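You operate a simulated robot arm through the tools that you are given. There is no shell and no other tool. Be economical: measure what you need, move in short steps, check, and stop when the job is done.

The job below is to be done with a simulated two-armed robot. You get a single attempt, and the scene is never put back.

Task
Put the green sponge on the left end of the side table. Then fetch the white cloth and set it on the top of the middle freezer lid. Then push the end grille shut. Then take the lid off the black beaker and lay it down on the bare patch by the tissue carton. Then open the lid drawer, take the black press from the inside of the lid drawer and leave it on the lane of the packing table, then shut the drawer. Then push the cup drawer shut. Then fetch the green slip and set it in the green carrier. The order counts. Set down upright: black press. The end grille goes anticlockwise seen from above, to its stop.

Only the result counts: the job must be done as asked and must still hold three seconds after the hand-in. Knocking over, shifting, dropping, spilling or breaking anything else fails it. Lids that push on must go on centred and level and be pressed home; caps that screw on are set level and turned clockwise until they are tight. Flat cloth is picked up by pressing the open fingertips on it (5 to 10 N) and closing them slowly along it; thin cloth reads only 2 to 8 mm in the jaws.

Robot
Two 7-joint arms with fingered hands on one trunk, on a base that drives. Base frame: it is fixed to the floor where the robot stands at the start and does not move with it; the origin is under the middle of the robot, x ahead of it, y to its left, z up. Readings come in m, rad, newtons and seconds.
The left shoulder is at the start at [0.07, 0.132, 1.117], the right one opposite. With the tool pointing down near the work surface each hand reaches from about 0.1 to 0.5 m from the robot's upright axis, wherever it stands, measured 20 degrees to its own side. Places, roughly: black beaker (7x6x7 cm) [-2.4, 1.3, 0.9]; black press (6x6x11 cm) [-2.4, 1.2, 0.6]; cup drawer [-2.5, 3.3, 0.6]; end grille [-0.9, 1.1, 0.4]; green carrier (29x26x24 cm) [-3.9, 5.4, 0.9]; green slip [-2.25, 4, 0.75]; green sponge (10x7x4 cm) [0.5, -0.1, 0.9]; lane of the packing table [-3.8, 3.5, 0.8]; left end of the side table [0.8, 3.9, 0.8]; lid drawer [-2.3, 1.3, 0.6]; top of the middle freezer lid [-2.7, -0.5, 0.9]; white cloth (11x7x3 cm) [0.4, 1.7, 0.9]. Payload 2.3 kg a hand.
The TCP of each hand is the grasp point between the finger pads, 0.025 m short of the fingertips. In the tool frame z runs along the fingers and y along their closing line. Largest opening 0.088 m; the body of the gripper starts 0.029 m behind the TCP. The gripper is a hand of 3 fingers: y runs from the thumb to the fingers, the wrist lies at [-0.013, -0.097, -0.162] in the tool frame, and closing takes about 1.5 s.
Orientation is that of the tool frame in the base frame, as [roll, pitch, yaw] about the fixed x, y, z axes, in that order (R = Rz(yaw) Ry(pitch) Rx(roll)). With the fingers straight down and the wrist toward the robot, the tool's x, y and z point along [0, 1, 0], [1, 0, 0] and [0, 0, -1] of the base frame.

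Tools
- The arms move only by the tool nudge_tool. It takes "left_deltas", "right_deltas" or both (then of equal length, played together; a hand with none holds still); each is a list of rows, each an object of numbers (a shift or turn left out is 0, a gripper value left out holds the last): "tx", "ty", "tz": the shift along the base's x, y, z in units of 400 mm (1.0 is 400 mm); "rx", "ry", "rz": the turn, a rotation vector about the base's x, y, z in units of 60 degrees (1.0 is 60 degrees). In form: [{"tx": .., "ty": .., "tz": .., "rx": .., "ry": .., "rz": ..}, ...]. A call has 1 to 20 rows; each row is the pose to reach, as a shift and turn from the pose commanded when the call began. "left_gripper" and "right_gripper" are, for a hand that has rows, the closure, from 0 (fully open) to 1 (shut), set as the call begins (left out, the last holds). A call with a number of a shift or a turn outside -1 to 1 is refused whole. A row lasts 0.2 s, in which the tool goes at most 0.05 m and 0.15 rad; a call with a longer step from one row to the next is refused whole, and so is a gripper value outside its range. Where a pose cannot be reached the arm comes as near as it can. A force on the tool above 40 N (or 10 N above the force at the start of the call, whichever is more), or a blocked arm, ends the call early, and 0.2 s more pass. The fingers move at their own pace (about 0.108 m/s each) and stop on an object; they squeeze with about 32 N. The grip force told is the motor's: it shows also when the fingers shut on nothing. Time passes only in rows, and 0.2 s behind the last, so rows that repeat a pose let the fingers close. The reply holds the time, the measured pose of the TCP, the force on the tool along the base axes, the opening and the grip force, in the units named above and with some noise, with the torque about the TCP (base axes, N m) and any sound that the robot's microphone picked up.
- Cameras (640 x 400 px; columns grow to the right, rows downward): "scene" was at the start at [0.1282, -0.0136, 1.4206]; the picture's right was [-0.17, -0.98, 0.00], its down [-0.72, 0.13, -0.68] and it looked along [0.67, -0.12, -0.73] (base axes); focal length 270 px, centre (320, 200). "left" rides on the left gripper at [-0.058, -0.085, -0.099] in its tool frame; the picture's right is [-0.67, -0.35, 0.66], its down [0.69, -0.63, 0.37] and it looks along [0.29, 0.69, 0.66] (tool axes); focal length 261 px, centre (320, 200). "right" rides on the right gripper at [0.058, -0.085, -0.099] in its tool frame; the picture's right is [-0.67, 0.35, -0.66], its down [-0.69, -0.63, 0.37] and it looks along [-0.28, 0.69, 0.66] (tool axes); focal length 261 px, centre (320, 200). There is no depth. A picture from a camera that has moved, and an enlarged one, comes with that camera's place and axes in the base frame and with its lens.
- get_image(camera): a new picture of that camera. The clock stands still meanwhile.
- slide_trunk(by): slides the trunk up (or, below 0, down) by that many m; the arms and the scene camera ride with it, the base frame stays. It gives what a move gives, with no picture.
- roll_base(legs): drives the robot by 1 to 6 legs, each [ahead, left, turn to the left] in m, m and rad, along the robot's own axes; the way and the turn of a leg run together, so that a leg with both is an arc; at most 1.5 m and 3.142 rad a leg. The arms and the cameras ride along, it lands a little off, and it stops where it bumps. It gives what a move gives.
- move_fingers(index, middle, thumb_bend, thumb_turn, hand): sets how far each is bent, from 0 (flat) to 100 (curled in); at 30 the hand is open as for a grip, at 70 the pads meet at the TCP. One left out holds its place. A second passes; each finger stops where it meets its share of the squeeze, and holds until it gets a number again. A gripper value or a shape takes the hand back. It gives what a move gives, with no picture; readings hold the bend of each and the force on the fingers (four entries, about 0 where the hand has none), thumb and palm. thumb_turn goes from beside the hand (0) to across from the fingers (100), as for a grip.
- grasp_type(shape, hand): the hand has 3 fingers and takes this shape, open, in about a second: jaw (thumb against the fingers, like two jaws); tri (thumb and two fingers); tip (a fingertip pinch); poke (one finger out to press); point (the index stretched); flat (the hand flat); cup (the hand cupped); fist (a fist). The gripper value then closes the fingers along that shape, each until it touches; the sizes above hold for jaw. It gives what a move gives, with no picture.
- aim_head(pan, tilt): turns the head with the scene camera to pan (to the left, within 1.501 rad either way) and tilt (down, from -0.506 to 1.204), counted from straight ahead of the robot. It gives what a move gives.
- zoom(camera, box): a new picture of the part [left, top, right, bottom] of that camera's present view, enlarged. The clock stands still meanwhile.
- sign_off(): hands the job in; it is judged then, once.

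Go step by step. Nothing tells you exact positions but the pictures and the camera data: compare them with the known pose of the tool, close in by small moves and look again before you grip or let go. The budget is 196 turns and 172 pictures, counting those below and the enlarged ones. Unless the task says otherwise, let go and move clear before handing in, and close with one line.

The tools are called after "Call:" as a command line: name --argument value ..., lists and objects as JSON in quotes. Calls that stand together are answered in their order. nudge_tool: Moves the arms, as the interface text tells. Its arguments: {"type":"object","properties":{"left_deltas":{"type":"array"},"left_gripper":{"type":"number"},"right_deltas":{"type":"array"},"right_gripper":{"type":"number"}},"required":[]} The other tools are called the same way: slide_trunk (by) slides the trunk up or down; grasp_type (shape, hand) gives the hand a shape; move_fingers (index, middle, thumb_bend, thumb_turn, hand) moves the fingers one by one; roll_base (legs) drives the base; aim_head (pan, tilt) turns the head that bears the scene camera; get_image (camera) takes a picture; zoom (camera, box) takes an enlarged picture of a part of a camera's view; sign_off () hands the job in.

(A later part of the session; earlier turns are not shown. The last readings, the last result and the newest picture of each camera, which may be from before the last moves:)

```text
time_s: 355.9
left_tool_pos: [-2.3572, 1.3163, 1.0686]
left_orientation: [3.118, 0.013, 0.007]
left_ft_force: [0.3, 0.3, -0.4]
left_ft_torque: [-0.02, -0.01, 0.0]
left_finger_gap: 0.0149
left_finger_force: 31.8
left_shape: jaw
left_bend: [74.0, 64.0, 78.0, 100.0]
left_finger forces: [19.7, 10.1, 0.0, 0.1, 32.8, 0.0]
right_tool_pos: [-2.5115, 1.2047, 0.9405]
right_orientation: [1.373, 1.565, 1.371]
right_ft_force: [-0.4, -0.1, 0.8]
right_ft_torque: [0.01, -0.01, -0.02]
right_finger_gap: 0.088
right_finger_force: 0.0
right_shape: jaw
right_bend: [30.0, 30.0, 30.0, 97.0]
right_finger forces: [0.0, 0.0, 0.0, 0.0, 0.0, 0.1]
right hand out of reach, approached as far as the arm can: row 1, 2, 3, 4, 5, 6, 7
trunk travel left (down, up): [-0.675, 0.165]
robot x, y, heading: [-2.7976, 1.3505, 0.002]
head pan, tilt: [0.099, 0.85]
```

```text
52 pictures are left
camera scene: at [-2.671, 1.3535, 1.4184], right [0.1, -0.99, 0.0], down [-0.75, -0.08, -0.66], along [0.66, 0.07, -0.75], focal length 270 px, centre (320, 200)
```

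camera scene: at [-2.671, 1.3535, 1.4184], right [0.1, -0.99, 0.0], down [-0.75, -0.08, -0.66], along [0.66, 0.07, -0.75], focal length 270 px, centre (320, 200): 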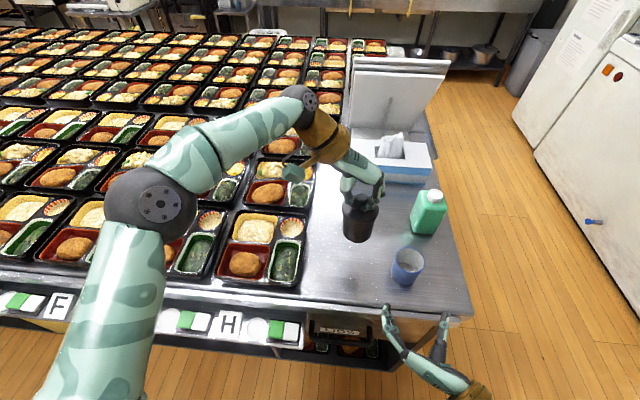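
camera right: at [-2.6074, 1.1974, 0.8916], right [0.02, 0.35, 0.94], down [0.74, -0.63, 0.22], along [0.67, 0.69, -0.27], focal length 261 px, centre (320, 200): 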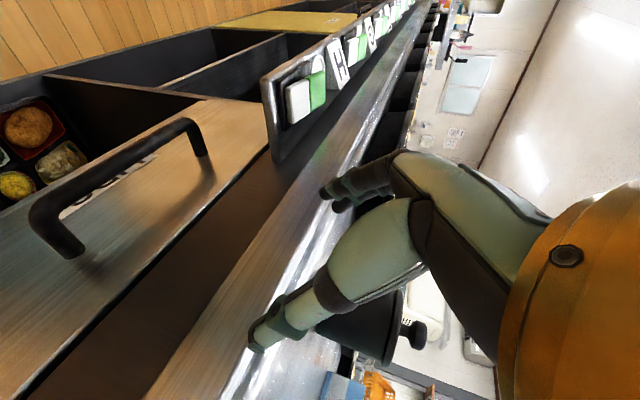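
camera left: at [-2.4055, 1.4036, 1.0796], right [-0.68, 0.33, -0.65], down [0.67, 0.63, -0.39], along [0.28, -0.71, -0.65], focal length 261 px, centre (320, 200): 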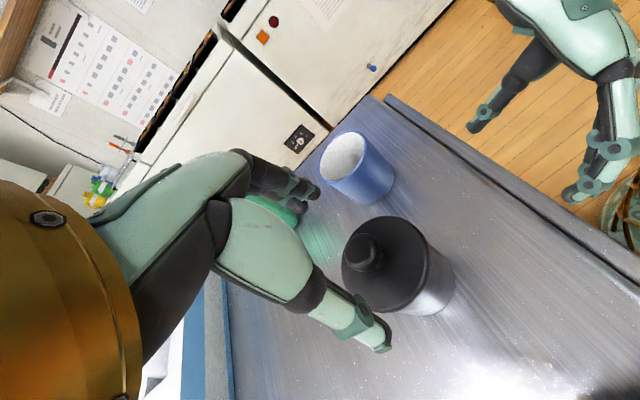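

The right hand is horizontal at (-2.51, 1.205, 0.94), just off the island edge. I'll bring the beaker over to it with the left hand.

Call:
nudge_tool --left_deltas '[{"tx": -0.05, "ty": -0.08}, {"tx": -0.1, "ty": -0.16}, {"tx": -0.15, "ty": -0.23}, {"tx": -0.21, "ty": -0.278}, {"tx": -0.21, "ty": -0.278, "tz": -0.08}, {"tx": -0.21, "ty": -0.278, "tz": -0.16}]'

Call:
get_image --camera "scene"

Call:
get_image --camera "right"

```text
time_s: 357.3
left_tool_pos: [-2.44, 1.2036, 1.0062]
left_orientation: [3.117, 0.017, 0.008]
left_ft_force: [-0.1, -0.4, -0.3]
left_ft_torque: [-0.02, 0.0, 0.01]
left_finger_gap: 0.0147
left_finger_force: 31.7
left_shape: jaw
left_bend: [74.0, 64.0, 78.0, 100.0]
left_finger forces: [20.2, 10.7, 0.0, 0.0, 33.8, 0.0]
right_tool_pos: [-2.51, 1.2064, 0.9398]
right_orientation: [2.061, 1.564, 2.059]
right_ft_force: [-0.5, 0.0, 0.1]
right_ft_torque: [0.0, -0.01, 0.01]
right_finger_gap: 0.0879
right_finger_force: 0.1
right_shape: jaw
right_bend: [30.0, 30.0, 30.0, 97.0]
right_finger forces: [0.0, 0.0, 0.0, 0.1, 0.0, 0.0]
trunk travel left (down, up): [-0.675, 0.165]
robot x, y, heading: [-2.7988, 1.3477, 0.007]
head pan, tilt: [0.099, 0.85]
```

```text
51 pictures are left
camera scene: at [-2.6703, 1.3535, 1.4183], right [0.1, -0.99, 0.0], down [-0.75, -0.08, -0.66], along [0.66, 0.07, -0.75], focal length 270 px, centre (320, 200)
```

scene: 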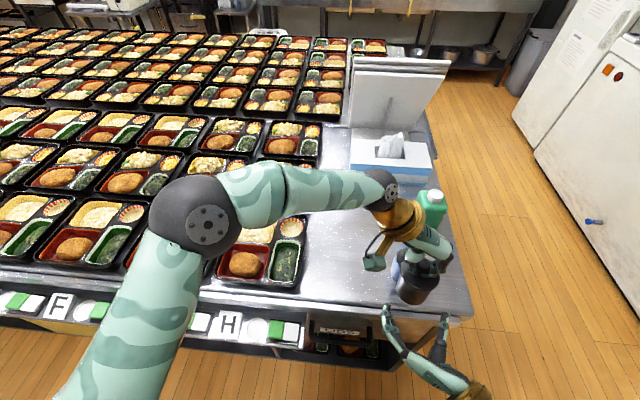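

```text
50 pictures are left
camera right: at [-2.6105, 1.121, 0.8806], right [-0.65, 0.35, 0.67], down [0.37, -0.64, 0.68], along [0.66, 0.69, 0.29], focal length 261 px, centre (320, 200)
```

right: 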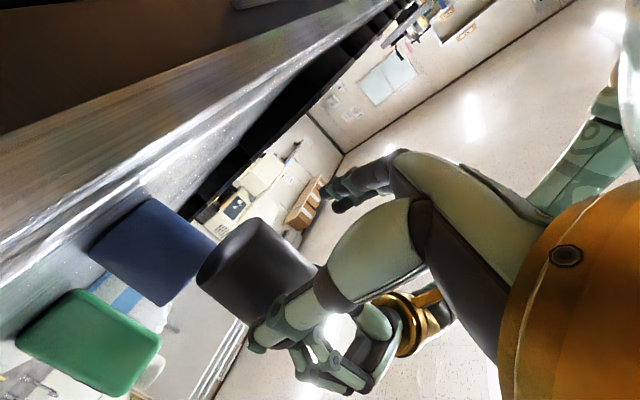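

Both hands line up. I'll draw the beaker back into the right jaw and close on its body.

Call:
nudge_tool --left_deltas '[{"tx": -0.05}, {"tx": -0.1}, {"tx": -0.15}]'

Call:
nudge_tool --right_deltas '[{}, {}, {}, {}, {}, {}, {}]' --right_gripper 1

Call:
zoom --camera "scene" --box '[340, 230, 500, 350]'

```text
time_s: 358.1
left_tool_pos: [-2.5004, 1.2062, 1.006]
left_orientation: [3.118, 0.014, 0.008]
left_ft_force: [-1.1, 0.2, -1.1]
left_ft_torque: [0.02, -0.03, 0.01]
left_finger_gap: 0.0146
left_finger_force: 31.9
left_shape: jaw
left_bend: [74.0, 64.0, 78.0, 100.0]
left_finger forces: [20.4, 10.8, 0.1, 0.1, 33.7, 0.1]
right_tool_pos: [-2.5123, 1.2052, 0.9383]
right_orientation: [1.435, 1.565, 1.434]
right_ft_force: [0.1, -0.3, 0.1]
right_ft_torque: [0.0, 0.0, 0.01]
right_finger_gap: 0.0882
right_finger_force: 0.1
right_shape: jaw
right_bend: [30.0, 30.0, 30.0, 97.0]
right_finger forces: [0.1, 0.0, 0.0, 0.0, 0.0, 0.0]
trunk travel left (down, up): [-0.675, 0.165]
robot x, y, heading: [-2.8006, 1.3461, 0.002]
head pan, tilt: [0.099, 0.85]
```

```text
time_s: 359.7
left_tool_pos: [-2.5007, 1.2077, 1.0068]
left_orientation: [3.116, 0.014, 0.008]
left_ft_force: [-0.8, -0.3, 0.1]
left_ft_torque: [0.01, -0.01, 0.01]
left_finger_gap: 0.0146
left_finger_force: 32.5
left_shape: jaw
left_bend: [74.0, 64.0, 79.0, 100.0]
left_finger forces: [21.3, 11.2, 0.1, 0.0, 39.0, 0.0]
right_tool_pos: [-2.5103, 1.2057, 0.9392]
right_orientation: [1.743, 1.564, 1.739]
right_ft_force: [-0.9, 0.3, 0.2]
right_ft_torque: [0.0, -0.01, -0.02]
right_finger_gap: 0.0477
right_finger_force: 31.7
right_shape: jaw
right_bend: [74.0, 44.0, 65.0, 99.0]
right_finger forces: [21.1, 11.8, 0.0, 0.0, 29.5, 0.0]
trunk travel left (down, up): [-0.675, 0.165]
robot x, y, heading: [-2.7946, 1.3444, 0.003]
head pan, tilt: [0.099, 0.85]
heard: snap
```

```text
3.33 times, centred on (420, 290) of scene
camera zoom: at [-2.6711, 1.3537, 1.4184], right [0.1, -0.99, 0.0], down [-0.75, -0.08, -0.66], along [0.66, 0.07, -0.75], focal length 899 px, centre (-13, -100)
```

zoom: 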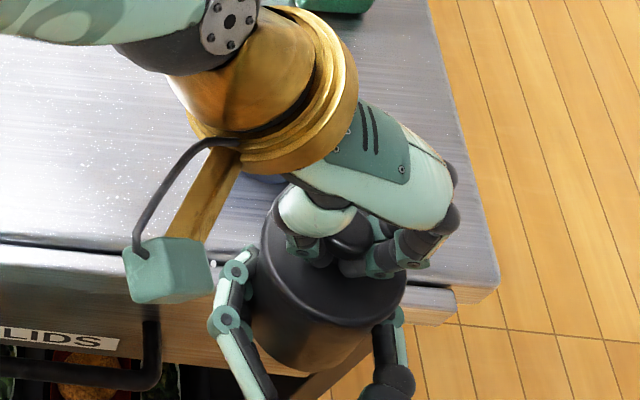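

A snap was heard — the lid seems to have come free. I'll lift the left hand slowly.

Call:
nudge_tool --left_deltas '[{"tz": 0.02}, {"tz": 0.04}, {"tz": 0.07}, {"tz": 0.1}, {"tz": 0.14}]'

Call:
zoom --camera "scene" --box '[340, 230, 500, 350]'

```text
time_s: 360.9
left_tool_pos: [-2.5007, 1.2044, 1.0629]
left_orientation: [3.117, 0.013, 0.009]
left_ft_force: [-0.8, 0.0, -0.1]
left_ft_torque: [0.02, -0.01, 0.03]
left_finger_gap: 0.0148
left_finger_force: 32.1
left_shape: jaw
left_bend: [74.0, 64.0, 79.0, 100.0]
left_finger forces: [21.2, 11.3, 0.1, 0.1, 39.9, 0.0]
right_tool_pos: [-2.5102, 1.2058, 0.94]
right_orientation: [1.69, 1.563, 1.689]
right_ft_force: [1.3, 0.0, 0.0]
right_ft_torque: [0.02, -0.01, -0.01]
right_finger_gap: 0.0477
right_finger_force: 31.5
right_shape: jaw
right_bend: [74.0, 44.0, 65.0, 99.0]
right_finger forces: [21.2, 11.8, 0.0, 0.1, 29.6, 0.0]
trunk travel left (down, up): [-0.675, 0.165]
robot x, y, heading: [-2.7988, 1.3439, 0.0]
head pan, tilt: [0.099, 0.85]
```

```text
3.33 times, centred on (420, 290) of scene
camera zoom: at [-2.6714, 1.3537, 1.4184], right [0.1, -0.99, 0.0], down [-0.75, -0.08, -0.66], along [0.66, 0.07, -0.75], focal length 899 px, centre (-13, -100)
```

zoom: 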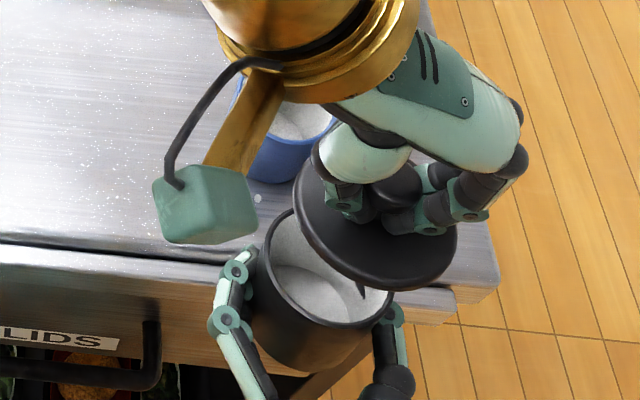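

The lid is off. I'll raise the trunk a touch and shift the base so the right hand can set the beaker back on its old spot.

Call:
slide_trunk --by 0.03

Call:
roll_base --legs '[[0, 0.115, 0], [0.13, 0, 0]]'

Call:
get_image --camera "scene"

```text
time_s: 361.6
left_tool_pos: [-2.4999, 1.205, 1.0907]
left_orientation: [3.118, 0.014, 0.008]
left_ft_force: [1.6, 0.0, 0.6]
left_ft_torque: [-0.02, -0.02, -0.06]
left_finger_gap: 0.0148
left_finger_force: 32.2
left_shape: jaw
left_bend: [74.0, 64.0, 79.0, 100.0]
left_finger forces: [21.3, 11.4, 0.0, 0.1, 39.9, 0.0]
right_tool_pos: [-2.5096, 1.2054, 0.9702]
right_orientation: [1.903, 1.564, 1.901]
right_ft_force: [0.3, 0.4, -0.3]
right_ft_torque: [-0.02, 0.01, 0.01]
right_finger_gap: 0.0476
right_finger_force: 32.3
right_shape: jaw
right_bend: [74.0, 44.0, 65.0, 99.0]
right_finger forces: [21.2, 11.8, 0.1, 0.1, 29.6, 0.0]
trunk travel left (down, up): [-0.705, 0.135]
robot x, y, heading: [-2.8, 1.3437, 0.001]
head pan, tilt: [0.099, 0.85]
```

```text
time_s: 363.8
left_tool_pos: [-2.3718, 1.3225, 1.0927]
left_orientation: [3.118, 0.012, 0.011]
left_ft_force: [-0.7, 0.4, -0.1]
left_ft_torque: [-0.04, -0.03, 0.0]
left_finger_gap: 0.0147
left_finger_force: 31.9
left_shape: jaw
left_bend: [74.0, 64.0, 79.0, 100.0]
left_finger forces: [21.1, 11.5, 0.0, 0.1, 39.9, 0.0]
right_tool_pos: [-2.3829, 1.3249, 0.971]
right_orientation: [1.337, 1.563, 1.337]
right_ft_force: [-0.6, 0.1, 0.3]
right_ft_torque: [0.02, 0.01, 0.0]
right_finger_gap: 0.0477
right_finger_force: 32.0
right_shape: jaw
right_bend: [74.0, 44.0, 65.0, 99.0]
right_finger forces: [21.2, 11.8, 0.0, 0.1, 29.6, 0.1]
trunk travel left (down, up): [-0.705, 0.135]
robot x, y, heading: [-2.6645, 1.4637, 0.007]
head pan, tilt: [0.099, 0.85]
```

```text
47 pictures are left
camera scene: at [-2.5432, 1.472, 1.4486], right [0.1, -0.99, 0.0], down [-0.75, -0.08, -0.66], along [0.66, 0.07, -0.75], focal length 270 px, centre (320, 200)
```

scene: 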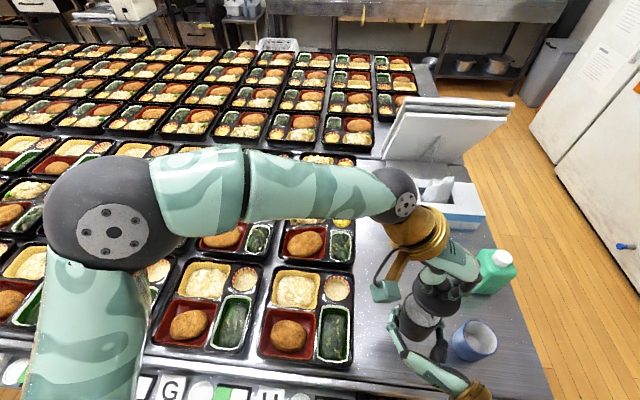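

The beaker hangs right over its old spot. First I'll carry the lid forward toward the bare patch, turning the left hand back for reach.

Call:
nudge_tool --left_deltas '[{"tx": 0.03, "rz": 0.125}, {"tx": 0.06, "rz": 0.25}, {"tx": 0.1, "rz": 0.375}, {"tx": 0.13, "ty": -0.02, "rz": 0.5}, {"tx": 0.16, "ty": -0.04, "rz": 0.625}, {"tx": 0.2, "ty": -0.06, "rz": 0.75}]'

Call:
nudge_tool --left_deltas '[{"tx": 0.03, "rz": 0.125}, {"tx": 0.06, "rz": 0.25}, {"tx": 0.1, "rz": 0.375}, {"tx": 0.14, "ty": -0.03, "rz": 0.5}, {"tx": 0.18, "ty": -0.05, "rz": 0.625}, {"tx": 0.2, "ty": -0.07, "rz": 0.75}]'

Call:
get_image --camera "scene"

```text
time_s: 365.2
left_tool_pos: [-2.2793, 1.306, 1.1148]
left_orientation: [3.074, 0.042, 0.822]
left_ft_force: [-0.4, 0.7, 0.2]
left_ft_torque: [-0.02, 0.0, 0.01]
left_finger_gap: 0.015
left_finger_force: 32.3
left_shape: jaw
left_bend: [74.0, 64.0, 79.0, 100.0]
left_finger forces: [22.3, 11.6, 0.0, 0.1, 40.4, 0.1]
right_tool_pos: [-2.3793, 1.3248, 0.9696]
right_orientation: [1.774, 1.563, 1.775]
right_ft_force: [-1.3, 0.3, -0.3]
right_ft_torque: [0.0, -0.04, 0.02]
right_finger_gap: 0.0479
right_finger_force: 32.2
right_shape: jaw
right_bend: [74.0, 44.0, 65.0, 99.0]
right_finger forces: [21.3, 11.8, 0.0, 0.1, 29.6, 0.1]
trunk travel left (down, up): [-0.705, 0.135]
robot x, y, heading: [-2.6665, 1.4617, 0.004]
head pan, tilt: [0.099, 0.85]
```

```text
time_s: 366.6
left_tool_pos: [-2.2643, 1.3134, 1.0833]
left_orientation: [3.117, 0.015, 1.551]
left_ft_force: [0.2, -1.1, 0.0]
left_ft_torque: [-0.01, -0.01, 0.03]
left_finger_gap: 0.015
left_finger_force: 32.4
left_shape: jaw
left_bend: [74.0, 64.0, 79.0, 100.0]
left_finger forces: [22.8, 11.8, 0.1, 0.0, 42.6, 0.0]
left hand out of reach, approached as far as the arm can: row 4, 5, 6
right_tool_pos: [-2.3808, 1.3234, 0.9687]
right_orientation: [1.631, 1.562, 1.631]
right_ft_force: [1.1, 0.5, -0.5]
right_ft_torque: [-0.02, -0.03, 0.01]
right_finger_gap: 0.0476
right_finger_force: 31.6
right_shape: jaw
right_bend: [74.0, 44.0, 65.0, 99.0]
right_finger forces: [21.1, 11.9, 0.0, 0.0, 29.6, 0.1]
trunk travel left (down, up): [-0.705, 0.135]
robot x, y, heading: [-2.6681, 1.4625, 0.009]
head pan, tilt: [0.099, 0.85]
```

```text
46 pictures are left
camera scene: at [-2.5421, 1.4701, 1.4486], right [0.1, -0.99, 0.0], down [-0.75, -0.08, -0.66], along [0.66, 0.07, -0.75], focal length 270 px, centre (320, 200)
```

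scene: 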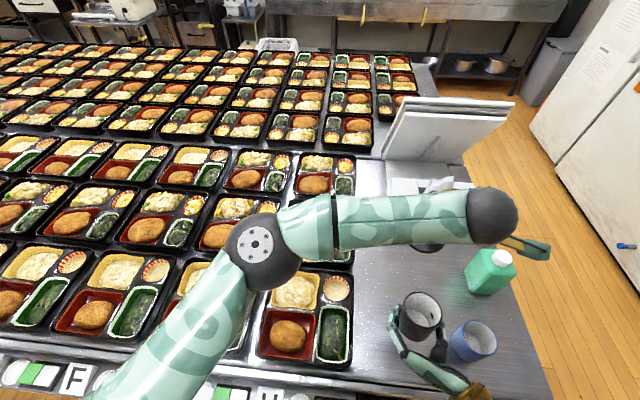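

Reach should improve when lower. First I'll set the open beaker down with the right hand until it touches.

Call:
nudge_tool --right_deltas '[{"tx": 0.02, "tz": -0.06}, {"tx": 0.03, "ty": -0.01, "tz": -0.12}, {"tx": 0.03, "ty": -0.015, "tz": -0.16}, {"tx": 0.03, "ty": -0.015, "tz": -0.18}, {"tx": 0.03, "ty": -0.015, "tz": -0.195}, {"tx": 0.03, "ty": -0.015, "tz": -0.21}, {"tx": 0.03, "ty": -0.015, "tz": -0.225}]'

Call:
zoom --camera "scene" --box '[360, 250, 520, 370]'

```text
time_s: 367.4
left_tool_pos: [-2.2683, 1.3158, 1.0858]
left_orientation: [3.113, 0.016, 1.546]
left_ft_force: [0.5, -0.4, -0.2]
left_ft_torque: [0.02, 0.0, 0.01]
left_finger_gap: 0.0145
left_finger_force: 32.6
left_shape: jaw
left_bend: [74.0, 64.0, 79.0, 100.0]
left_finger forces: [23.1, 12.0, 0.1, 0.0, 42.8, 0.1]
right_tool_pos: [-2.3706, 1.3191, 0.9152]
right_orientation: [0.084, 1.549, 0.084]
right_ft_force: [-14.3, 3.9, 15.9]
right_ft_torque: [-1.19, 2.51, -1.59]
right_finger_gap: 0.0478
right_finger_force: 32.0
right_shape: jaw
right_bend: [74.0, 44.0, 65.0, 99.0]
right_finger forces: [21.1, 11.8, 0.1, 0.0, 29.5, 0.1]
trunk travel left (down, up): [-0.705, 0.135]
robot x, y, heading: [-2.6681, 1.463, -0.0]
head pan, tilt: [0.099, 0.85]
stopped in row 4 (right hand): the force on the tool passed its limit at 82 N (the readings are from after the stop); the commanded pose is now the measured one
```

```text
3.33 times, centred on (440, 310) of scene
camera zoom: at [-2.5467, 1.4734, 1.4491], right [0.1, -0.99, 0.0], down [-0.74, -0.08, -0.66], along [0.66, 0.06, -0.75], focal length 899 px, centre (-80, -167)
```

zoom: 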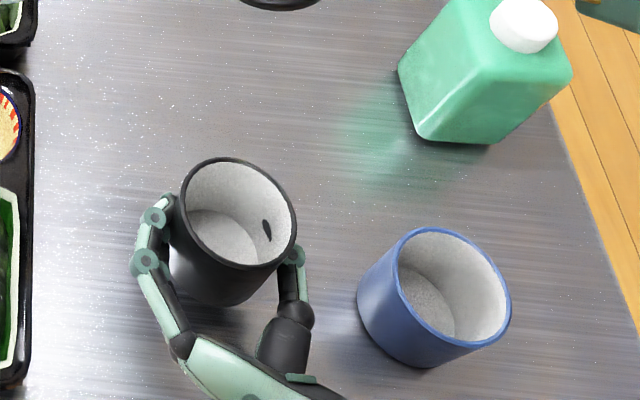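

The right hand's underside met the island edge with the beaker still about 2 cm up. I'll ease it back up; after the lid is laid down, the left hand can take the beaker from above and set it down.

Call:
nudge_tool --right_deltas '[{"tz": 0.04}, {"tz": 0.08}, {"tz": 0.1}, {"tz": 0.1}, {"tz": 0.1}, {"tz": 0.1}, {"tz": 0.1}]' --left_deltas '[{"tz": -0.08}, {"tz": -0.16}, {"tz": -0.24}, {"tz": -0.3}, {"tz": -0.34, "tx": 0.05, "ty": -0.03}, {"tz": -0.36, "tx": 0.09, "ty": -0.06}, {"tz": -0.36, "tx": 0.12, "ty": -0.09}]'

Call:
get_image --camera "scene"

Call:
get_image --camera "left"

```text
time_s: 369.0
left_tool_pos: [-2.2365, 1.3199, 0.9344]
left_orientation: [3.118, 0.016, 1.546]
left_ft_force: [0.2, -0.3, 0.0]
left_ft_torque: [-0.01, 0.0, -0.02]
left_finger_gap: 0.0145
left_finger_force: 32.0
left_shape: jaw
left_bend: [74.0, 64.0, 80.0, 100.0]
left_finger forces: [23.8, 13.1, 0.0, 0.1, 42.2, 0.0]
left hand out of reach, approached as far as the arm can: row 5, 6, 7
right_tool_pos: [-2.366, 1.3172, 0.9526]
right_orientation: [0.125, 1.551, 0.124]
right_ft_force: [-0.3, 0.1, -0.9]
right_ft_torque: [0.0, -0.01, 0.0]
right_finger_gap: 0.048
right_finger_force: 32.0
right_shape: jaw
right_bend: [74.0, 44.0, 65.0, 99.0]
right_finger forces: [21.1, 11.8, 0.1, 0.1, 29.4, 0.0]
trunk travel left (down, up): [-0.705, 0.135]
robot x, y, heading: [-2.668, 1.4647, 0.001]
head pan, tilt: [0.099, 0.85]
```

```text
44 pictures are left
camera scene: at [-2.5397, 1.4714, 1.4483], right [0.1, -0.99, 0.0], down [-0.75, -0.08, -0.66], along [0.66, 0.07, -0.75], focal length 270 px, centre (320, 200)
```

scene: 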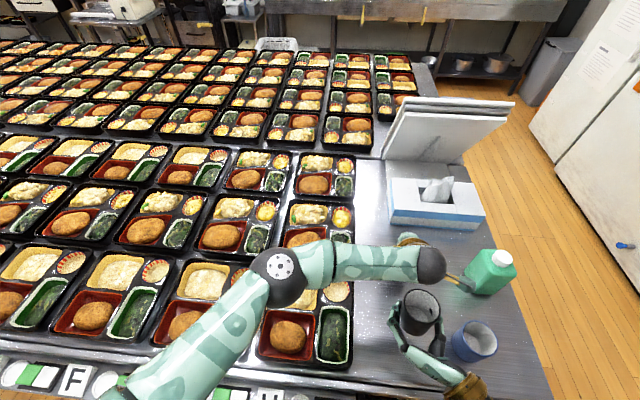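

```text
43 pictures are left
camera left: at [-2.3266, 1.2665, 1.0323], right [-0.35, -0.67, -0.65], down [-0.6, 0.69, -0.39], along [0.72, 0.26, -0.65], focal length 261 px, centre (320, 200)
```

left: 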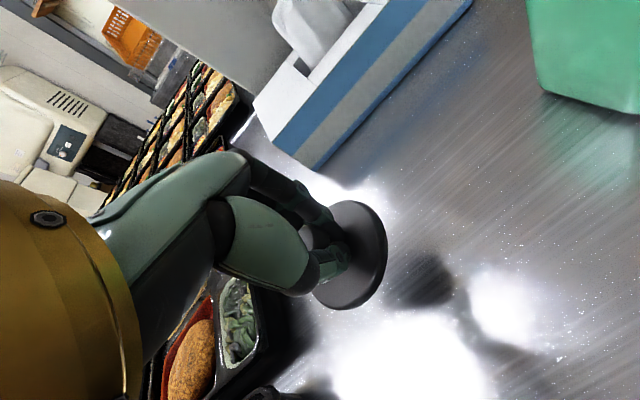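

The lid hovers in front of the carton. Turning the hand in line with the arm should let me reach the middle of the bare patch, so I'll do that before lowering.

Call:
nudge_tool --left_deltas '[{"rz": -0.12}, {"rz": -0.24}, {"rz": -0.36}, {"rz": -0.48}, {"rz": -0.55, "ty": -0.04}, {"rz": -0.55, "ty": -0.08, "tx": 0.02}, {"rz": -0.55, "ty": -0.1, "tx": 0.04}]'

Call:
nudge_tool --left_deltas '[{"tz": -0.02}, {"tz": -0.035}, {"tz": -0.05}, {"tz": -0.065}, {"tz": -0.08}, {"tz": -0.095}, {"tz": -0.11}]'

Call:
get_image --camera "left"

```text
time_s: 370.6
left_tool_pos: [-2.2272, 1.2873, 0.9329]
left_orientation: [3.116, 0.016, 0.974]
left_ft_force: [0.2, 0.9, 0.4]
left_ft_torque: [0.02, 0.01, 0.01]
left_finger_gap: 0.0138
left_finger_force: 31.9
left_shape: jaw
left_bend: [74.0, 64.0, 80.0, 100.0]
left_finger forces: [23.3, 13.8, 0.1, 0.1, 43.1, 0.0]
left hand out of reach, approached as far as the arm can: row 7
right_tool_pos: [-2.3663, 1.3176, 0.9531]
right_orientation: [0.123, 1.55, 0.123]
right_ft_force: [0.4, 0.3, -0.6]
right_ft_torque: [-0.01, -0.01, -0.02]
right_finger_gap: 0.0477
right_finger_force: 31.9
right_shape: jaw
right_bend: [74.0, 44.0, 65.0, 99.0]
right_finger forces: [21.0, 11.7, 0.0, 0.1, 29.3, 0.0]
trunk travel left (down, up): [-0.705, 0.135]
robot x, y, heading: [-2.667, 1.4593, -0.004]
head pan, tilt: [0.099, 0.85]
```

```text
time_s: 372.2
left_tool_pos: [-2.2281, 1.287, 0.8886]
left_orientation: [3.117, 0.016, 0.972]
left_ft_force: [0.8, -0.9, 2.7]
left_ft_torque: [0.12, 0.36, 0.11]
left_finger_gap: 0.014
left_finger_force: 32.5
left_shape: jaw
left_bend: [74.0, 64.0, 81.0, 100.0]
left_finger forces: [23.3, 13.8, 0.0, 0.0, 43.4, 0.0]
right_tool_pos: [-2.3663, 1.3181, 0.9522]
right_orientation: [0.187, 1.552, 0.188]
right_ft_force: [-1.2, 0.6, -4.2]
right_ft_torque: [0.05, 0.07, 0.0]
right_finger_gap: 0.0475
right_finger_force: 32.1
right_shape: jaw
right_bend: [74.0, 44.0, 66.0, 99.0]
right_finger forces: [22.1, 11.7, 0.0, 0.1, 29.3, 0.0]
trunk travel left (down, up): [-0.705, 0.135]
robot x, y, heading: [-2.6707, 1.4639, -0.001]
head pan, tilt: [0.099, 0.85]
```

```text
42 pictures are left
camera left: at [-2.3329, 1.291, 0.9867], right [-0.66, -0.37, -0.65], down [-0.13, 0.91, -0.39], along [0.74, -0.17, -0.65], focal length 261 px, centre (320, 200)
```

left: 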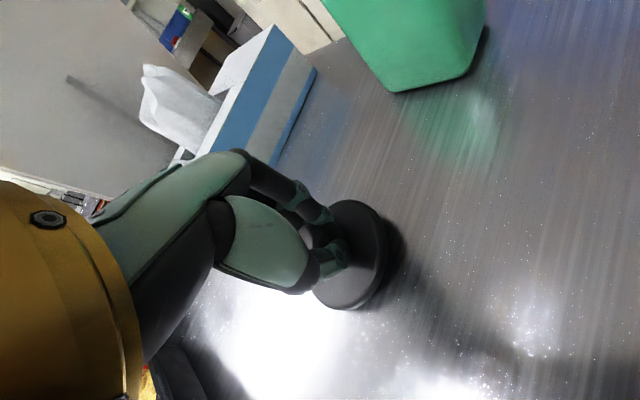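

Call:
nudge_tool --left_deltas '[{"tz": -0.01}, {"tz": -0.02}, {"tz": -0.03}]'

Call:
zoom --camera "scene" --box '[350, 210, 530, 345]'

```text
time_s: 373.0
left_tool_pos: [-2.2306, 1.2867, 0.879]
left_orientation: [3.113, 0.015, 0.968]
left_ft_force: [-1.2, -3.2, 19.5]
left_ft_torque: [-0.04, 0.25, -0.32]
left_finger_gap: 0.0166
left_finger_force: 31.9
left_shape: jaw
left_bend: [74.0, 74.0, 81.0, 100.0]
left_finger forces: [25.5, 28.7, 0.0, 0.0, 49.4, 0.1]
right_tool_pos: [-2.3698, 1.3165, 0.9535]
right_orientation: [0.177, 1.547, 0.176]
right_ft_force: [1.1, -1.1, -6.4]
right_ft_torque: [0.2, 0.18, -0.04]
right_finger_gap: 0.0463
right_finger_force: 32.0
right_shape: jaw
right_bend: [74.0, 46.0, 67.0, 94.0]
right_finger forces: [21.0, 10.7, 0.0, 0.1, 30.7, 0.1]
trunk travel left (down, up): [-0.705, 0.135]
robot x, y, heading: [-2.6671, 1.4637, 0.001]
head pan, tilt: [0.099, 0.85]
```

```text
2.96 times, centred on (440, 278) of scene
camera zoom: at [-2.545, 1.4697, 1.449], right [0.1, -0.99, 0.0], down [-0.75, -0.07, -0.66], along [0.66, 0.07, -0.75], focal length 799 px, centre (-36, -30)
```

zoom: 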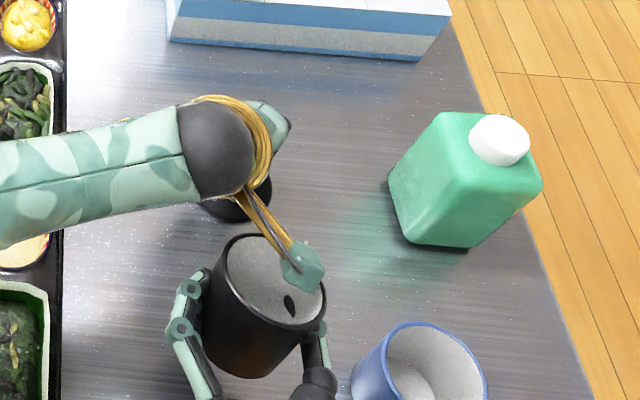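

The lid rests on the surface; the left camera arm is just touching the beaker rim. I'll open and rise straight up.

Call:
nudge_tool --left_deltas '[{"tz": 0.01}, {"tz": 0.015}, {"tz": 0.015}, {"tz": 0.015}]' --left_gripper 0

Call:
nudge_tool --left_deltas '[{"tz": 0.08}, {"tz": 0.18}, {"tz": 0.28}, {"tz": 0.38}, {"tz": 0.45, "tx": -0.03, "ty": 0.06}, {"tz": 0.45, "tx": -0.08, "ty": 0.14}, {"tz": 0.45, "tx": -0.13, "ty": 0.22}]'

Call:
get_image --camera "scene"

```text
time_s: 374.0
left_tool_pos: [-2.2295, 1.2878, 0.8837]
left_orientation: [3.119, 0.016, 0.973]
left_ft_force: [0.0, 1.3, 1.2]
left_ft_torque: [-0.09, 0.13, -0.11]
left_finger_gap: 0.0874
left_finger_force: 0.0
left_shape: jaw
left_bend: [30.0, 30.0, 30.0, 98.0]
left_finger forces: [0.0, 0.0, 0.0, 0.1, 0.1, 0.1]
right_tool_pos: [-2.367, 1.3187, 0.9529]
right_orientation: [0.212, 1.553, 0.212]
right_ft_force: [-0.1, -1.3, -1.0]
right_ft_torque: [0.09, 0.02, 0.0]
right_finger_gap: 0.0465
right_finger_force: 32.3
right_shape: jaw
right_bend: [74.0, 46.0, 67.0, 96.0]
right_finger forces: [21.1, 12.1, 0.0, 0.1, 30.9, 0.1]
trunk travel left (down, up): [-0.705, 0.135]
robot x, y, heading: [-2.6688, 1.4644, -0.003]
head pan, tilt: [0.099, 0.85]
```

```text
time_s: 375.6
left_tool_pos: [-2.2834, 1.375, 1.0647]
left_orientation: [3.114, 0.016, 0.974]
left_ft_force: [0.0, 0.0, -0.1]
left_ft_torque: [-0.03, 0.0, 0.01]
left_finger_gap: 0.0877
left_finger_force: 0.0
left_shape: jaw
left_bend: [30.0, 30.0, 30.0, 98.0]
left_finger forces: [0.0, 0.0, 0.0, 0.0, 0.1, 0.0]
right_tool_pos: [-2.3676, 1.3187, 0.9533]
right_orientation: [0.192, 1.549, 0.192]
right_ft_force: [0.0, -0.1, -0.6]
right_ft_torque: [0.0, 0.02, -0.02]
right_finger_gap: 0.0464
right_finger_force: 32.3
right_shape: jaw
right_bend: [74.0, 45.0, 67.0, 98.0]
right_finger forces: [21.9, 12.9, 0.0, 0.0, 31.0, 0.1]
trunk travel left (down, up): [-0.705, 0.135]
robot x, y, heading: [-2.6672, 1.4643, -0.0]
head pan, tilt: [0.099, 0.85]
```

```text
40 pictures are left
camera scene: at [-2.542, 1.4723, 1.4485], right [0.1, -0.99, 0.0], down [-0.75, -0.08, -0.66], along [0.66, 0.07, -0.75], focal length 270 px, centre (320, 200)
```

scene: 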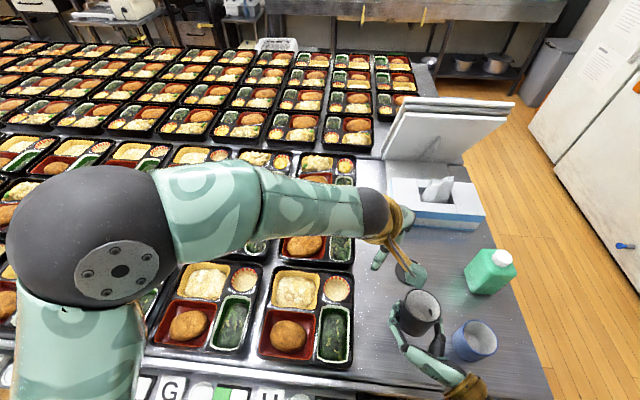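

The lid lies by the carton. Next the left hand will pinch the beaker's far wall from above (thumb inside), so the right can let go. I'll position above it.

Call:
nudge_tool --left_deltas '[{"tx": -0.03, "ty": -0.03, "rz": 0.12}, {"tx": -0.06, "ty": -0.06, "rz": 0.24}, {"tx": -0.09, "ty": -0.1, "rz": 0.36}, {"tx": -0.11, "ty": -0.14, "rz": 0.48}, {"tx": -0.11, "ty": -0.14, "rz": 0.57}]'

Call:
get_image --camera "left"

```text
time_s: 376.8
left_tool_pos: [-2.3198, 1.3217, 1.0678]
left_orientation: [3.121, 0.036, 1.591]
left_ft_force: [-0.5, -0.7, -0.4]
left_ft_torque: [0.03, 0.01, -0.01]
left_finger_gap: 0.088
left_finger_force: 0.1
left_shape: jaw
left_bend: [30.0, 30.0, 30.0, 98.0]
left_finger forces: [0.0, 0.1, 0.1, 0.1, 0.1, 0.1]
right_tool_pos: [-2.3658, 1.3183, 0.9525]
right_orientation: [0.126, 1.551, 0.126]
right_ft_force: [-0.4, -0.7, -0.4]
right_ft_torque: [0.01, 0.02, 0.0]
right_finger_gap: 0.0462
right_finger_force: 32.2
right_shape: jaw
right_bend: [74.0, 45.0, 67.0, 98.0]
right_finger forces: [21.9, 12.9, 0.0, 0.0, 31.0, 0.1]
trunk travel left (down, up): [-0.705, 0.135]
robot x, y, heading: [-2.67, 1.4626, 0.002]
head pan, tilt: [0.099, 0.85]
```

```text
39 pictures are left
camera left: at [-2.4049, 1.2663, 1.1677], right [-0.32, -0.7, -0.64], down [-0.63, 0.66, -0.4], along [0.7, 0.28, -0.66], focal length 261 px, centre (320, 200)
```

left: 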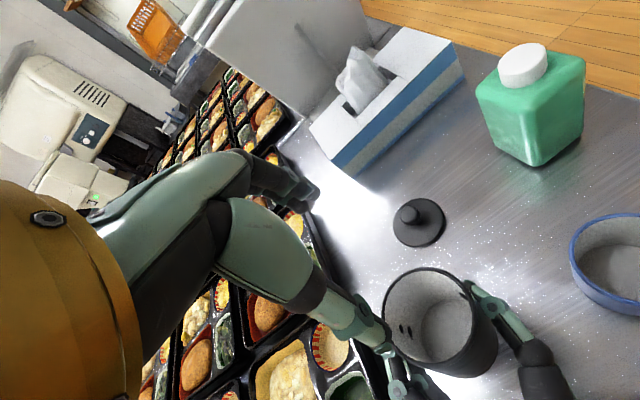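

The lid sits well by the carton. The rim is at about z 0.975; I'll narrow the jaw so the thumb goes inside, descend over the far wall and pinch it.

Call:
nudge_tool --left_deltas '[{"tx": -0.01, "ty": -0.01}, {"tx": -0.01, "ty": -0.01}, {"tx": -0.01, "ty": -0.01, "tz": -0.08}, {"tx": -0.01, "ty": -0.01, "tz": -0.16}, {"tx": -0.01, "ty": -0.01, "tz": -0.21}, {"tx": -0.01, "ty": -0.01, "tz": -0.232}]' --left_gripper 0.2

Call:
get_image --camera "left"

```text
time_s: 378.2
left_tool_pos: [-2.3292, 1.3151, 0.9702]
left_orientation: [3.118, 0.014, 1.565]
left_ft_force: [-0.5, 0.2, -0.4]
left_ft_torque: [0.0, 0.02, 0.01]
left_finger_gap: 0.0706
left_finger_force: 0.1
left_shape: jaw
left_bend: [27.0, 34.0, 49.0, 99.0]
left_finger forces: [0.0, 0.0, 0.0, 0.0, 0.0, 0.0]
right_tool_pos: [-2.3664, 1.3177, 0.9525]
right_orientation: [0.105, 1.551, 0.106]
right_ft_force: [0.7, -0.2, -0.2]
right_ft_torque: [0.01, 0.0, 0.0]
right_finger_gap: 0.0465
right_finger_force: 31.9
right_shape: jaw
right_bend: [74.0, 45.0, 67.0, 98.0]
right_finger forces: [21.8, 12.8, 0.1, 0.1, 31.0, 0.0]
trunk travel left (down, up): [-0.705, 0.135]
robot x, y, heading: [-2.6682, 1.4622, 0.006]
head pan, tilt: [0.099, 0.85]
```

```text
38 pictures are left
camera left: at [-2.4164, 1.2601, 1.0692], right [-0.33, -0.68, -0.65], down [-0.62, 0.68, -0.39], along [0.71, 0.27, -0.65], focal length 261 px, centre (320, 200)
```

left: 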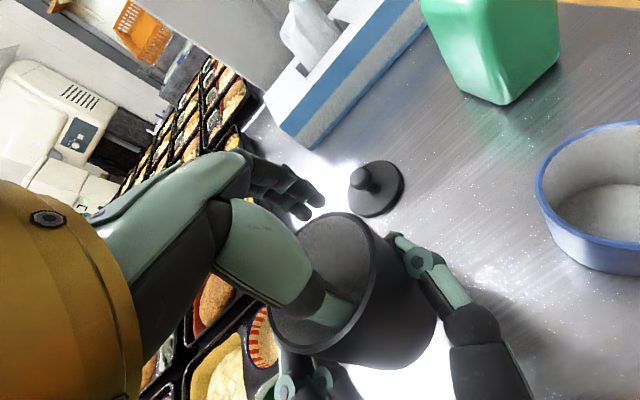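

The thumb is inside the beaker and the fingers outside its far wall. I'll close the left hand, then release the right and lower the beaker to the table.

Call:
nudge_tool --left_deltas '[{}, {}, {}, {}, {}, {}, {}]' --left_gripper 1

Call:
nudge_tool --right_deltas '[{}, {}, {}, {}, {}, {}]' --right_gripper 0

Call:
get_image --camera "left"

```text
time_s: 379.8
left_tool_pos: [-2.329, 1.3163, 0.9714]
left_orientation: [3.12, 0.016, 1.567]
left_ft_force: [-3.0, -0.2, 0.9]
left_ft_torque: [0.0, 0.06, 0.01]
left_finger_gap: 0.0
left_finger_force: 32.1
left_shape: jaw
left_bend: [70.0, 70.0, 72.0, 100.0]
left_finger forces: [17.9, 9.1, 0.0, 0.0, 30.2, 0.0]
right_tool_pos: [-2.3658, 1.3177, 0.9531]
right_orientation: [0.174, 1.551, 0.174]
right_ft_force: [3.4, -0.3, -0.1]
right_ft_torque: [0.01, -0.05, 0.01]
right_finger_gap: 0.0464
right_finger_force: 32.2
right_shape: jaw
right_bend: [74.0, 45.0, 67.0, 98.0]
right_finger forces: [22.5, 12.9, 0.0, 0.0, 32.0, 0.0]
trunk travel left (down, up): [-0.705, 0.135]
robot x, y, heading: [-2.6661, 1.4618, -0.0]
head pan, tilt: [0.099, 0.85]
```

```text
time_s: 381.2
left_tool_pos: [-2.3296, 1.3166, 0.9718]
left_orientation: [3.117, 0.016, 1.57]
left_ft_force: [0.3, 0.6, -0.3]
left_ft_torque: [0.01, -0.01, 0.01]
left_finger_gap: 0.0001
left_finger_force: 32.2
left_shape: jaw
left_bend: [70.0, 70.0, 72.0, 100.0]
left_finger forces: [19.6, 10.8, 0.1, 0.0, 30.3, 0.0]
right_tool_pos: [-2.3659, 1.3187, 0.953]
right_orientation: [0.185, 1.551, 0.185]
right_ft_force: [-0.5, 0.8, -0.1]
right_ft_torque: [0.02, -0.01, 0.0]
right_finger_gap: 0.0875
right_finger_force: 0.0
right_shape: jaw
right_bend: [30.0, 30.0, 30.0, 98.0]
right_finger forces: [0.0, 0.0, 0.0, 0.0, 0.0, 0.1]
trunk travel left (down, up): [-0.705, 0.135]
robot x, y, heading: [-2.667, 1.4612, 0.002]
head pan, tilt: [0.099, 0.85]
```

```text
37 pictures are left
camera left: at [-2.4165, 1.2601, 1.0696], right [-0.33, -0.68, -0.65], down [-0.62, 0.68, -0.39], along [0.71, 0.27, -0.65], focal length 261 px, centre (320, 200)
```

left: 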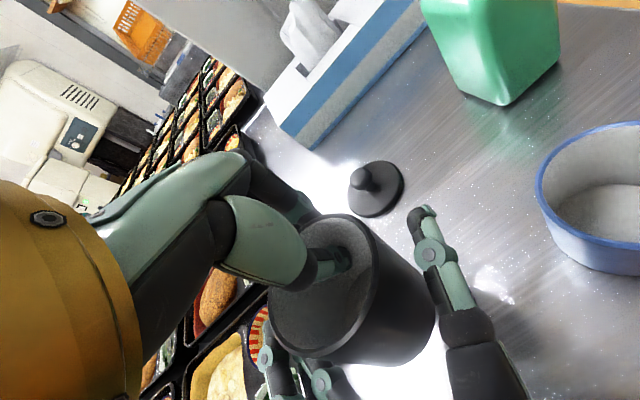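

The left hand holds the beaker. I'll lift it out of the right jaw, back the base so the right hand clears the island, and swing the right hand aside.

Call:
nudge_tool --left_deltas '[{"tz": 0.06}, {"tz": 0.13}, {"tz": 0.2}, {"tz": 0.24}]'

Call:
roll_base --legs '[[-0.13, 0, 0]]'

Call:
nudge_tool --right_deltas '[{"ty": -0.08}, {"ty": -0.16}, {"ty": -0.24}, {"ty": -0.32}, {"ty": -0.4}, {"ty": -0.48, "ry": 0.12}, {"ty": -0.52, "ry": 0.24}, {"ty": -0.56, "ry": 0.36}, {"ty": -0.58, "ry": 0.48}, {"ty": -0.58, "ry": 0.6}, {"ty": -0.58, "ry": 0.72}]'

Call:
get_image --camera "scene"

```text
time_s: 382.2
left_tool_pos: [-2.3271, 1.3175, 1.065]
left_orientation: [3.128, 0.022, 1.58]
left_ft_force: [0.4, 0.0, -0.5]
left_ft_torque: [-0.01, -0.05, 0.02]
left_finger_gap: 0.0
left_finger_force: 31.4
left_shape: jaw
left_bend: [70.0, 70.0, 72.0, 100.0]
left_finger forces: [19.3, 10.6, 0.0, 0.0, 30.0, 0.0]
right_tool_pos: [-2.3664, 1.3186, 0.9532]
right_orientation: [0.232, 1.553, 0.231]
right_ft_force: [0.3, 0.6, 0.1]
right_ft_torque: [-0.01, -0.03, -0.03]
right_finger_gap: 0.0875
right_finger_force: 0.1
right_shape: jaw
right_bend: [30.0, 30.0, 30.0, 98.0]
right_finger forces: [0.0, 0.1, 0.0, 0.0, 0.1, 0.1]
trunk travel left (down, up): [-0.705, 0.135]
robot x, y, heading: [-2.6681, 1.466, 0.005]
head pan, tilt: [0.099, 0.85]
```

```text
time_s: 383.5
left_tool_pos: [-2.4538, 1.3191, 1.0672]
left_orientation: [3.122, 0.026, 1.58]
left_ft_force: [0.9, -0.2, -1.3]
left_ft_torque: [0.02, -0.03, -0.01]
left_finger_gap: 0.0
left_finger_force: 32.1
left_shape: jaw
left_bend: [70.0, 70.0, 72.0, 100.0]
left_finger forces: [19.2, 10.8, 0.1, 0.1, 30.0, 0.0]
right_tool_pos: [-2.4946, 1.3176, 0.952]
right_orientation: [0.195, 1.553, 0.194]
right_ft_force: [0.6, -0.2, 0.8]
right_ft_torque: [-0.03, 0.01, -0.01]
right_finger_gap: 0.0874
right_finger_force: 0.0
right_shape: jaw
right_bend: [30.0, 30.0, 30.0, 98.0]
right_finger forces: [0.0, 0.0, 0.1, 0.1, 0.0, 0.1]
trunk travel left (down, up): [-0.705, 0.135]
robot x, y, heading: [-2.7982, 1.4646, -0.005]
head pan, tilt: [0.099, 0.85]
```

```text
time_s: 385.9
left_tool_pos: [-2.4514, 1.318, 1.0709]
left_orientation: [3.122, 0.032, 1.586]
left_ft_force: [-0.7, -0.6, -1.1]
left_ft_torque: [0.04, 0.0, -0.03]
left_finger_gap: 0.0
left_finger_force: 32.2
left_shape: jaw
left_bend: [70.0, 70.0, 72.0, 100.0]
left_finger forces: [19.3, 10.8, 0.0, 0.0, 30.1, 0.1]
right_tool_pos: [-2.4967, 1.0867, 0.9522]
right_orientation: [3.138, 0.835, 3.136]
right_ft_force: [-0.2, 0.3, -0.5]
right_ft_torque: [0.05, 0.03, 0.05]
right_finger_gap: 0.0881
right_finger_force: 0.1
right_shape: jaw
right_bend: [30.0, 30.0, 30.0, 98.0]
right_finger forces: [0.0, 0.0, 0.1, 0.1, 0.0, 0.1]
trunk travel left (down, up): [-0.705, 0.135]
robot x, y, heading: [-2.798, 1.4642, 0.004]
head pan, tilt: [0.099, 0.85]
```

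```text
36 pictures are left
camera scene: at [-2.6694, 1.4714, 1.4483], right [0.1, -0.99, 0.0], down [-0.75, -0.08, -0.66], along [0.66, 0.07, -0.75], focal length 270 px, centre (320, 200)
```

scene: 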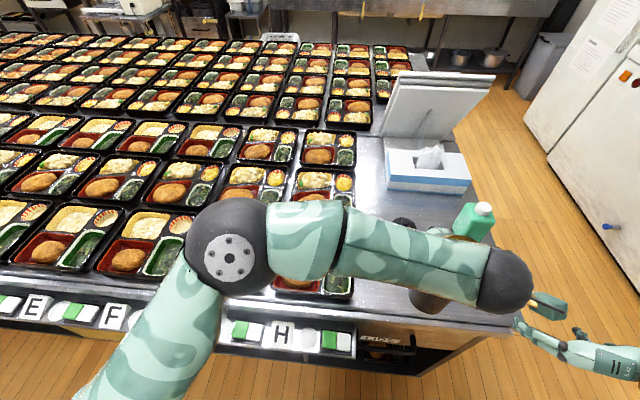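

Right hand is clear. I'll return it to its home orientation and drive forward again for the left hand to set the beaker down.

Call:
nudge_tool --right_deltas '[{"ry": 0.13}, {"ry": 0.26}, {"ry": 0.39}, {"ry": 0.52}, {"ry": 0.65}, {"ry": 0.76}]'

Call:
nudge_tool --right_deltas '[{"rz": -0.13, "ty": -0.05}, {"rz": -0.26, "ty": -0.1}, {"rz": -0.39, "tz": 0.05, "ty": -0.1}, {"rz": -0.52, "tz": 0.1, "ty": -0.1}, {"rz": -0.65, "tz": 0.15, "ty": -0.1}, {"rz": -0.78, "tz": 0.2, "ty": -0.1}]'

Call:
nudge_tool --right_deltas '[{"rz": -0.13}, {"rz": -0.26}, {"rz": -0.39, "tz": 0.05}, {"rz": -0.52, "tz": 0.1}, {"rz": -0.65, "tz": 0.15}, {"rz": -0.72, "tz": 0.2}]'

Call:
roll_base --legs '[[0.13, 0, 0]]'

```text
time_s: 387.3
left_tool_pos: [-2.4525, 1.3192, 1.0704]
left_orientation: [3.122, 0.03, 1.587]
left_ft_force: [-0.2, -0.7, 0.0]
left_ft_torque: [0.01, -0.03, -0.02]
left_finger_gap: 0.0
left_finger_force: 31.8
left_shape: jaw
left_bend: [70.0, 70.0, 72.0, 100.0]
left_finger forces: [19.3, 10.8, 0.0, 0.1, 30.1, 0.0]
right_tool_pos: [-2.4954, 1.0859, 0.9524]
right_orientation: [3.141, 0.039, 3.14]
right_ft_force: [0.3, 0.9, 0.5]
right_ft_torque: [-0.04, -0.03, 0.0]
right_finger_gap: 0.0876
right_finger_force: 0.1
right_shape: jaw
right_bend: [30.0, 30.0, 30.0, 98.0]
right_finger forces: [0.0, 0.0, 0.1, 0.0, 0.0, 0.0]
trunk travel left (down, up): [-0.705, 0.135]
robot x, y, heading: [-2.7975, 1.4632, 0.005]
head pan, tilt: [0.099, 0.85]
```

```text
time_s: 388.7
left_tool_pos: [-2.4547, 1.3191, 1.0717]
left_orientation: [3.12, 0.033, 1.588]
left_ft_force: [-0.2, 0.4, -1.1]
left_ft_torque: [-0.03, -0.03, -0.04]
left_finger_gap: 0.0001
left_finger_force: 32.0
left_shape: jaw
left_bend: [70.0, 70.0, 72.0, 100.0]
left_finger forces: [19.2, 10.8, 0.0, 0.0, 30.0, 0.0]
right_tool_pos: [-2.4985, 1.047, 1.0334]
right_orientation: [-3.141, 0.042, 2.32]
right_ft_force: [-0.6, -0.3, -0.8]
right_ft_torque: [0.03, 0.0, 0.01]
right_finger_gap: 0.0878
right_finger_force: 0.1
right_shape: jaw
right_bend: [30.0, 30.0, 30.0, 98.0]
right_finger forces: [0.0, 0.0, 0.1, 0.1, 0.1, 0.0]
trunk travel left (down, up): [-0.705, 0.135]
robot x, y, heading: [-2.8002, 1.4637, -0.0]
head pan, tilt: [0.099, 0.85]
```

```text
time_s: 390.1
left_tool_pos: [-2.4541, 1.3194, 1.0703]
left_orientation: [3.121, 0.029, 1.586]
left_ft_force: [-0.9, -0.2, -0.5]
left_ft_torque: [0.0, -0.04, 0.0]
left_finger_gap: 0.0002
left_finger_force: 32.0
left_shape: jaw
left_bend: [70.0, 70.0, 72.0, 100.0]
left_finger forces: [19.3, 10.8, 0.0, 0.1, 30.0, 0.0]
right_tool_pos: [-2.4747, 1.0039, 1.0817]
right_orientation: [3.14, 0.038, 1.568]
right_ft_force: [0.1, -0.1, 0.4]
right_ft_torque: [-0.03, 0.01, 0.03]
right_finger_gap: 0.0877
right_finger_force: 0.1
right_shape: jaw
right_bend: [30.0, 30.0, 30.0, 98.0]
right_finger forces: [0.1, 0.0, 0.1, 0.1, 0.0, 0.0]
right hand out of reach, approached as far as the arm can: row 4, 5, 6
trunk travel left (down, up): [-0.705, 0.135]
robot x, y, heading: [-2.7967, 1.4634, 0.003]
head pan, tilt: [0.099, 0.85]
```

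```text
time_s: 391.4
left_tool_pos: [-2.3266, 1.3185, 1.0712]
left_orientation: [3.118, 0.03, 1.584]
left_ft_force: [0.5, -0.6, -0.2]
left_ft_torque: [0.0, -0.04, -0.01]
left_finger_gap: 0.0001
left_finger_force: 31.9
left_shape: jaw
left_bend: [70.0, 70.0, 72.0, 100.0]
left_finger forces: [19.1, 10.8, 0.0, 0.0, 29.9, 0.0]
right_tool_pos: [-2.3494, 1.0041, 1.0824]
right_orientation: [3.138, 0.04, 1.567]
right_ft_force: [0.6, -0.5, -0.5]
right_ft_torque: [-0.01, 0.01, -0.01]
right_finger_gap: 0.0877
right_finger_force: 0.2
right_shape: jaw
right_bend: [30.0, 30.0, 30.0, 98.0]
right_finger forces: [0.0, 0.0, 0.1, 0.0, 0.1, 0.1]
trunk travel left (down, up): [-0.705, 0.135]
robot x, y, heading: [-2.6707, 1.4582, 0.004]
head pan, tilt: [0.099, 0.85]
```

Right hand is home and the beaker hangs over its spot again. I'll lower it to contact.

Call:
nudge_tool --left_deltas '[{"tz": -0.1}, {"tz": -0.2}, {"tz": -0.3}, {"tz": -0.36}, {"tz": -0.38}, {"tz": -0.4}, {"tz": -0.415}, {"tz": -0.43}, {"tz": -0.445}, {"tz": -0.46}, {"tz": -0.475}, {"tz": -0.49}]'

Call:
get_image --camera "left"

```text
time_s: 393.4
left_tool_pos: [-2.3249, 1.3194, 0.8973]
left_orientation: [3.104, 0.042, 1.585]
left_ft_force: [1.8, 0.3, 29.5]
left_ft_torque: [-0.04, 0.01, 0.01]
left_finger_gap: 0.0
left_finger_force: 31.8
left_shape: jaw
left_bend: [70.0, 70.0, 73.0, 100.0]
left_finger forces: [23.5, 13.3, 0.1, 0.0, 39.0, 0.0]
right_tool_pos: [-2.3509, 1.0058, 1.0827]
right_orientation: [3.137, 0.041, 1.567]
right_ft_force: [0.7, 0.4, 0.7]
right_ft_torque: [-0.01, -0.01, -0.03]
right_finger_gap: 0.0879
right_finger_force: 0.0
right_shape: jaw
right_bend: [30.0, 30.0, 30.0, 98.0]
right_finger forces: [0.0, 0.0, 0.0, 0.1, 0.0, 0.0]
trunk travel left (down, up): [-0.705, 0.135]
robot x, y, heading: [-2.6699, 1.4628, 0.0]
head pan, tilt: [0.099, 0.85]
stopped in row 10 (left hand): the force on the tool passed its limit at 47 N (the readings are from after the stop); the commanded pose is now the measured one
```

```text
35 pictures are left
camera left: at [-2.4129, 1.2629, 0.9964], right [-0.31, -0.7, -0.64], down [-0.62, 0.66, -0.42], along [0.72, 0.27, -0.65], focal length 261 px, centre (320, 200)
```

left: 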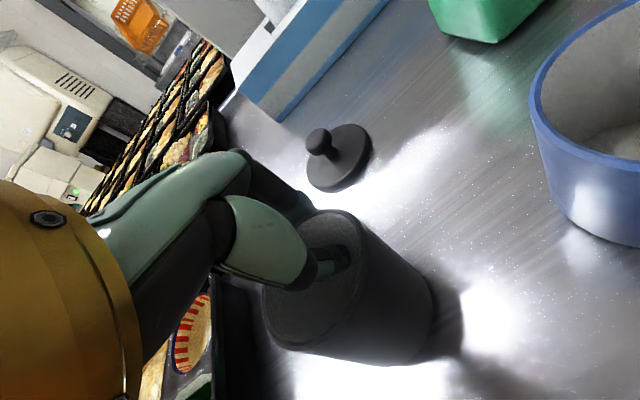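

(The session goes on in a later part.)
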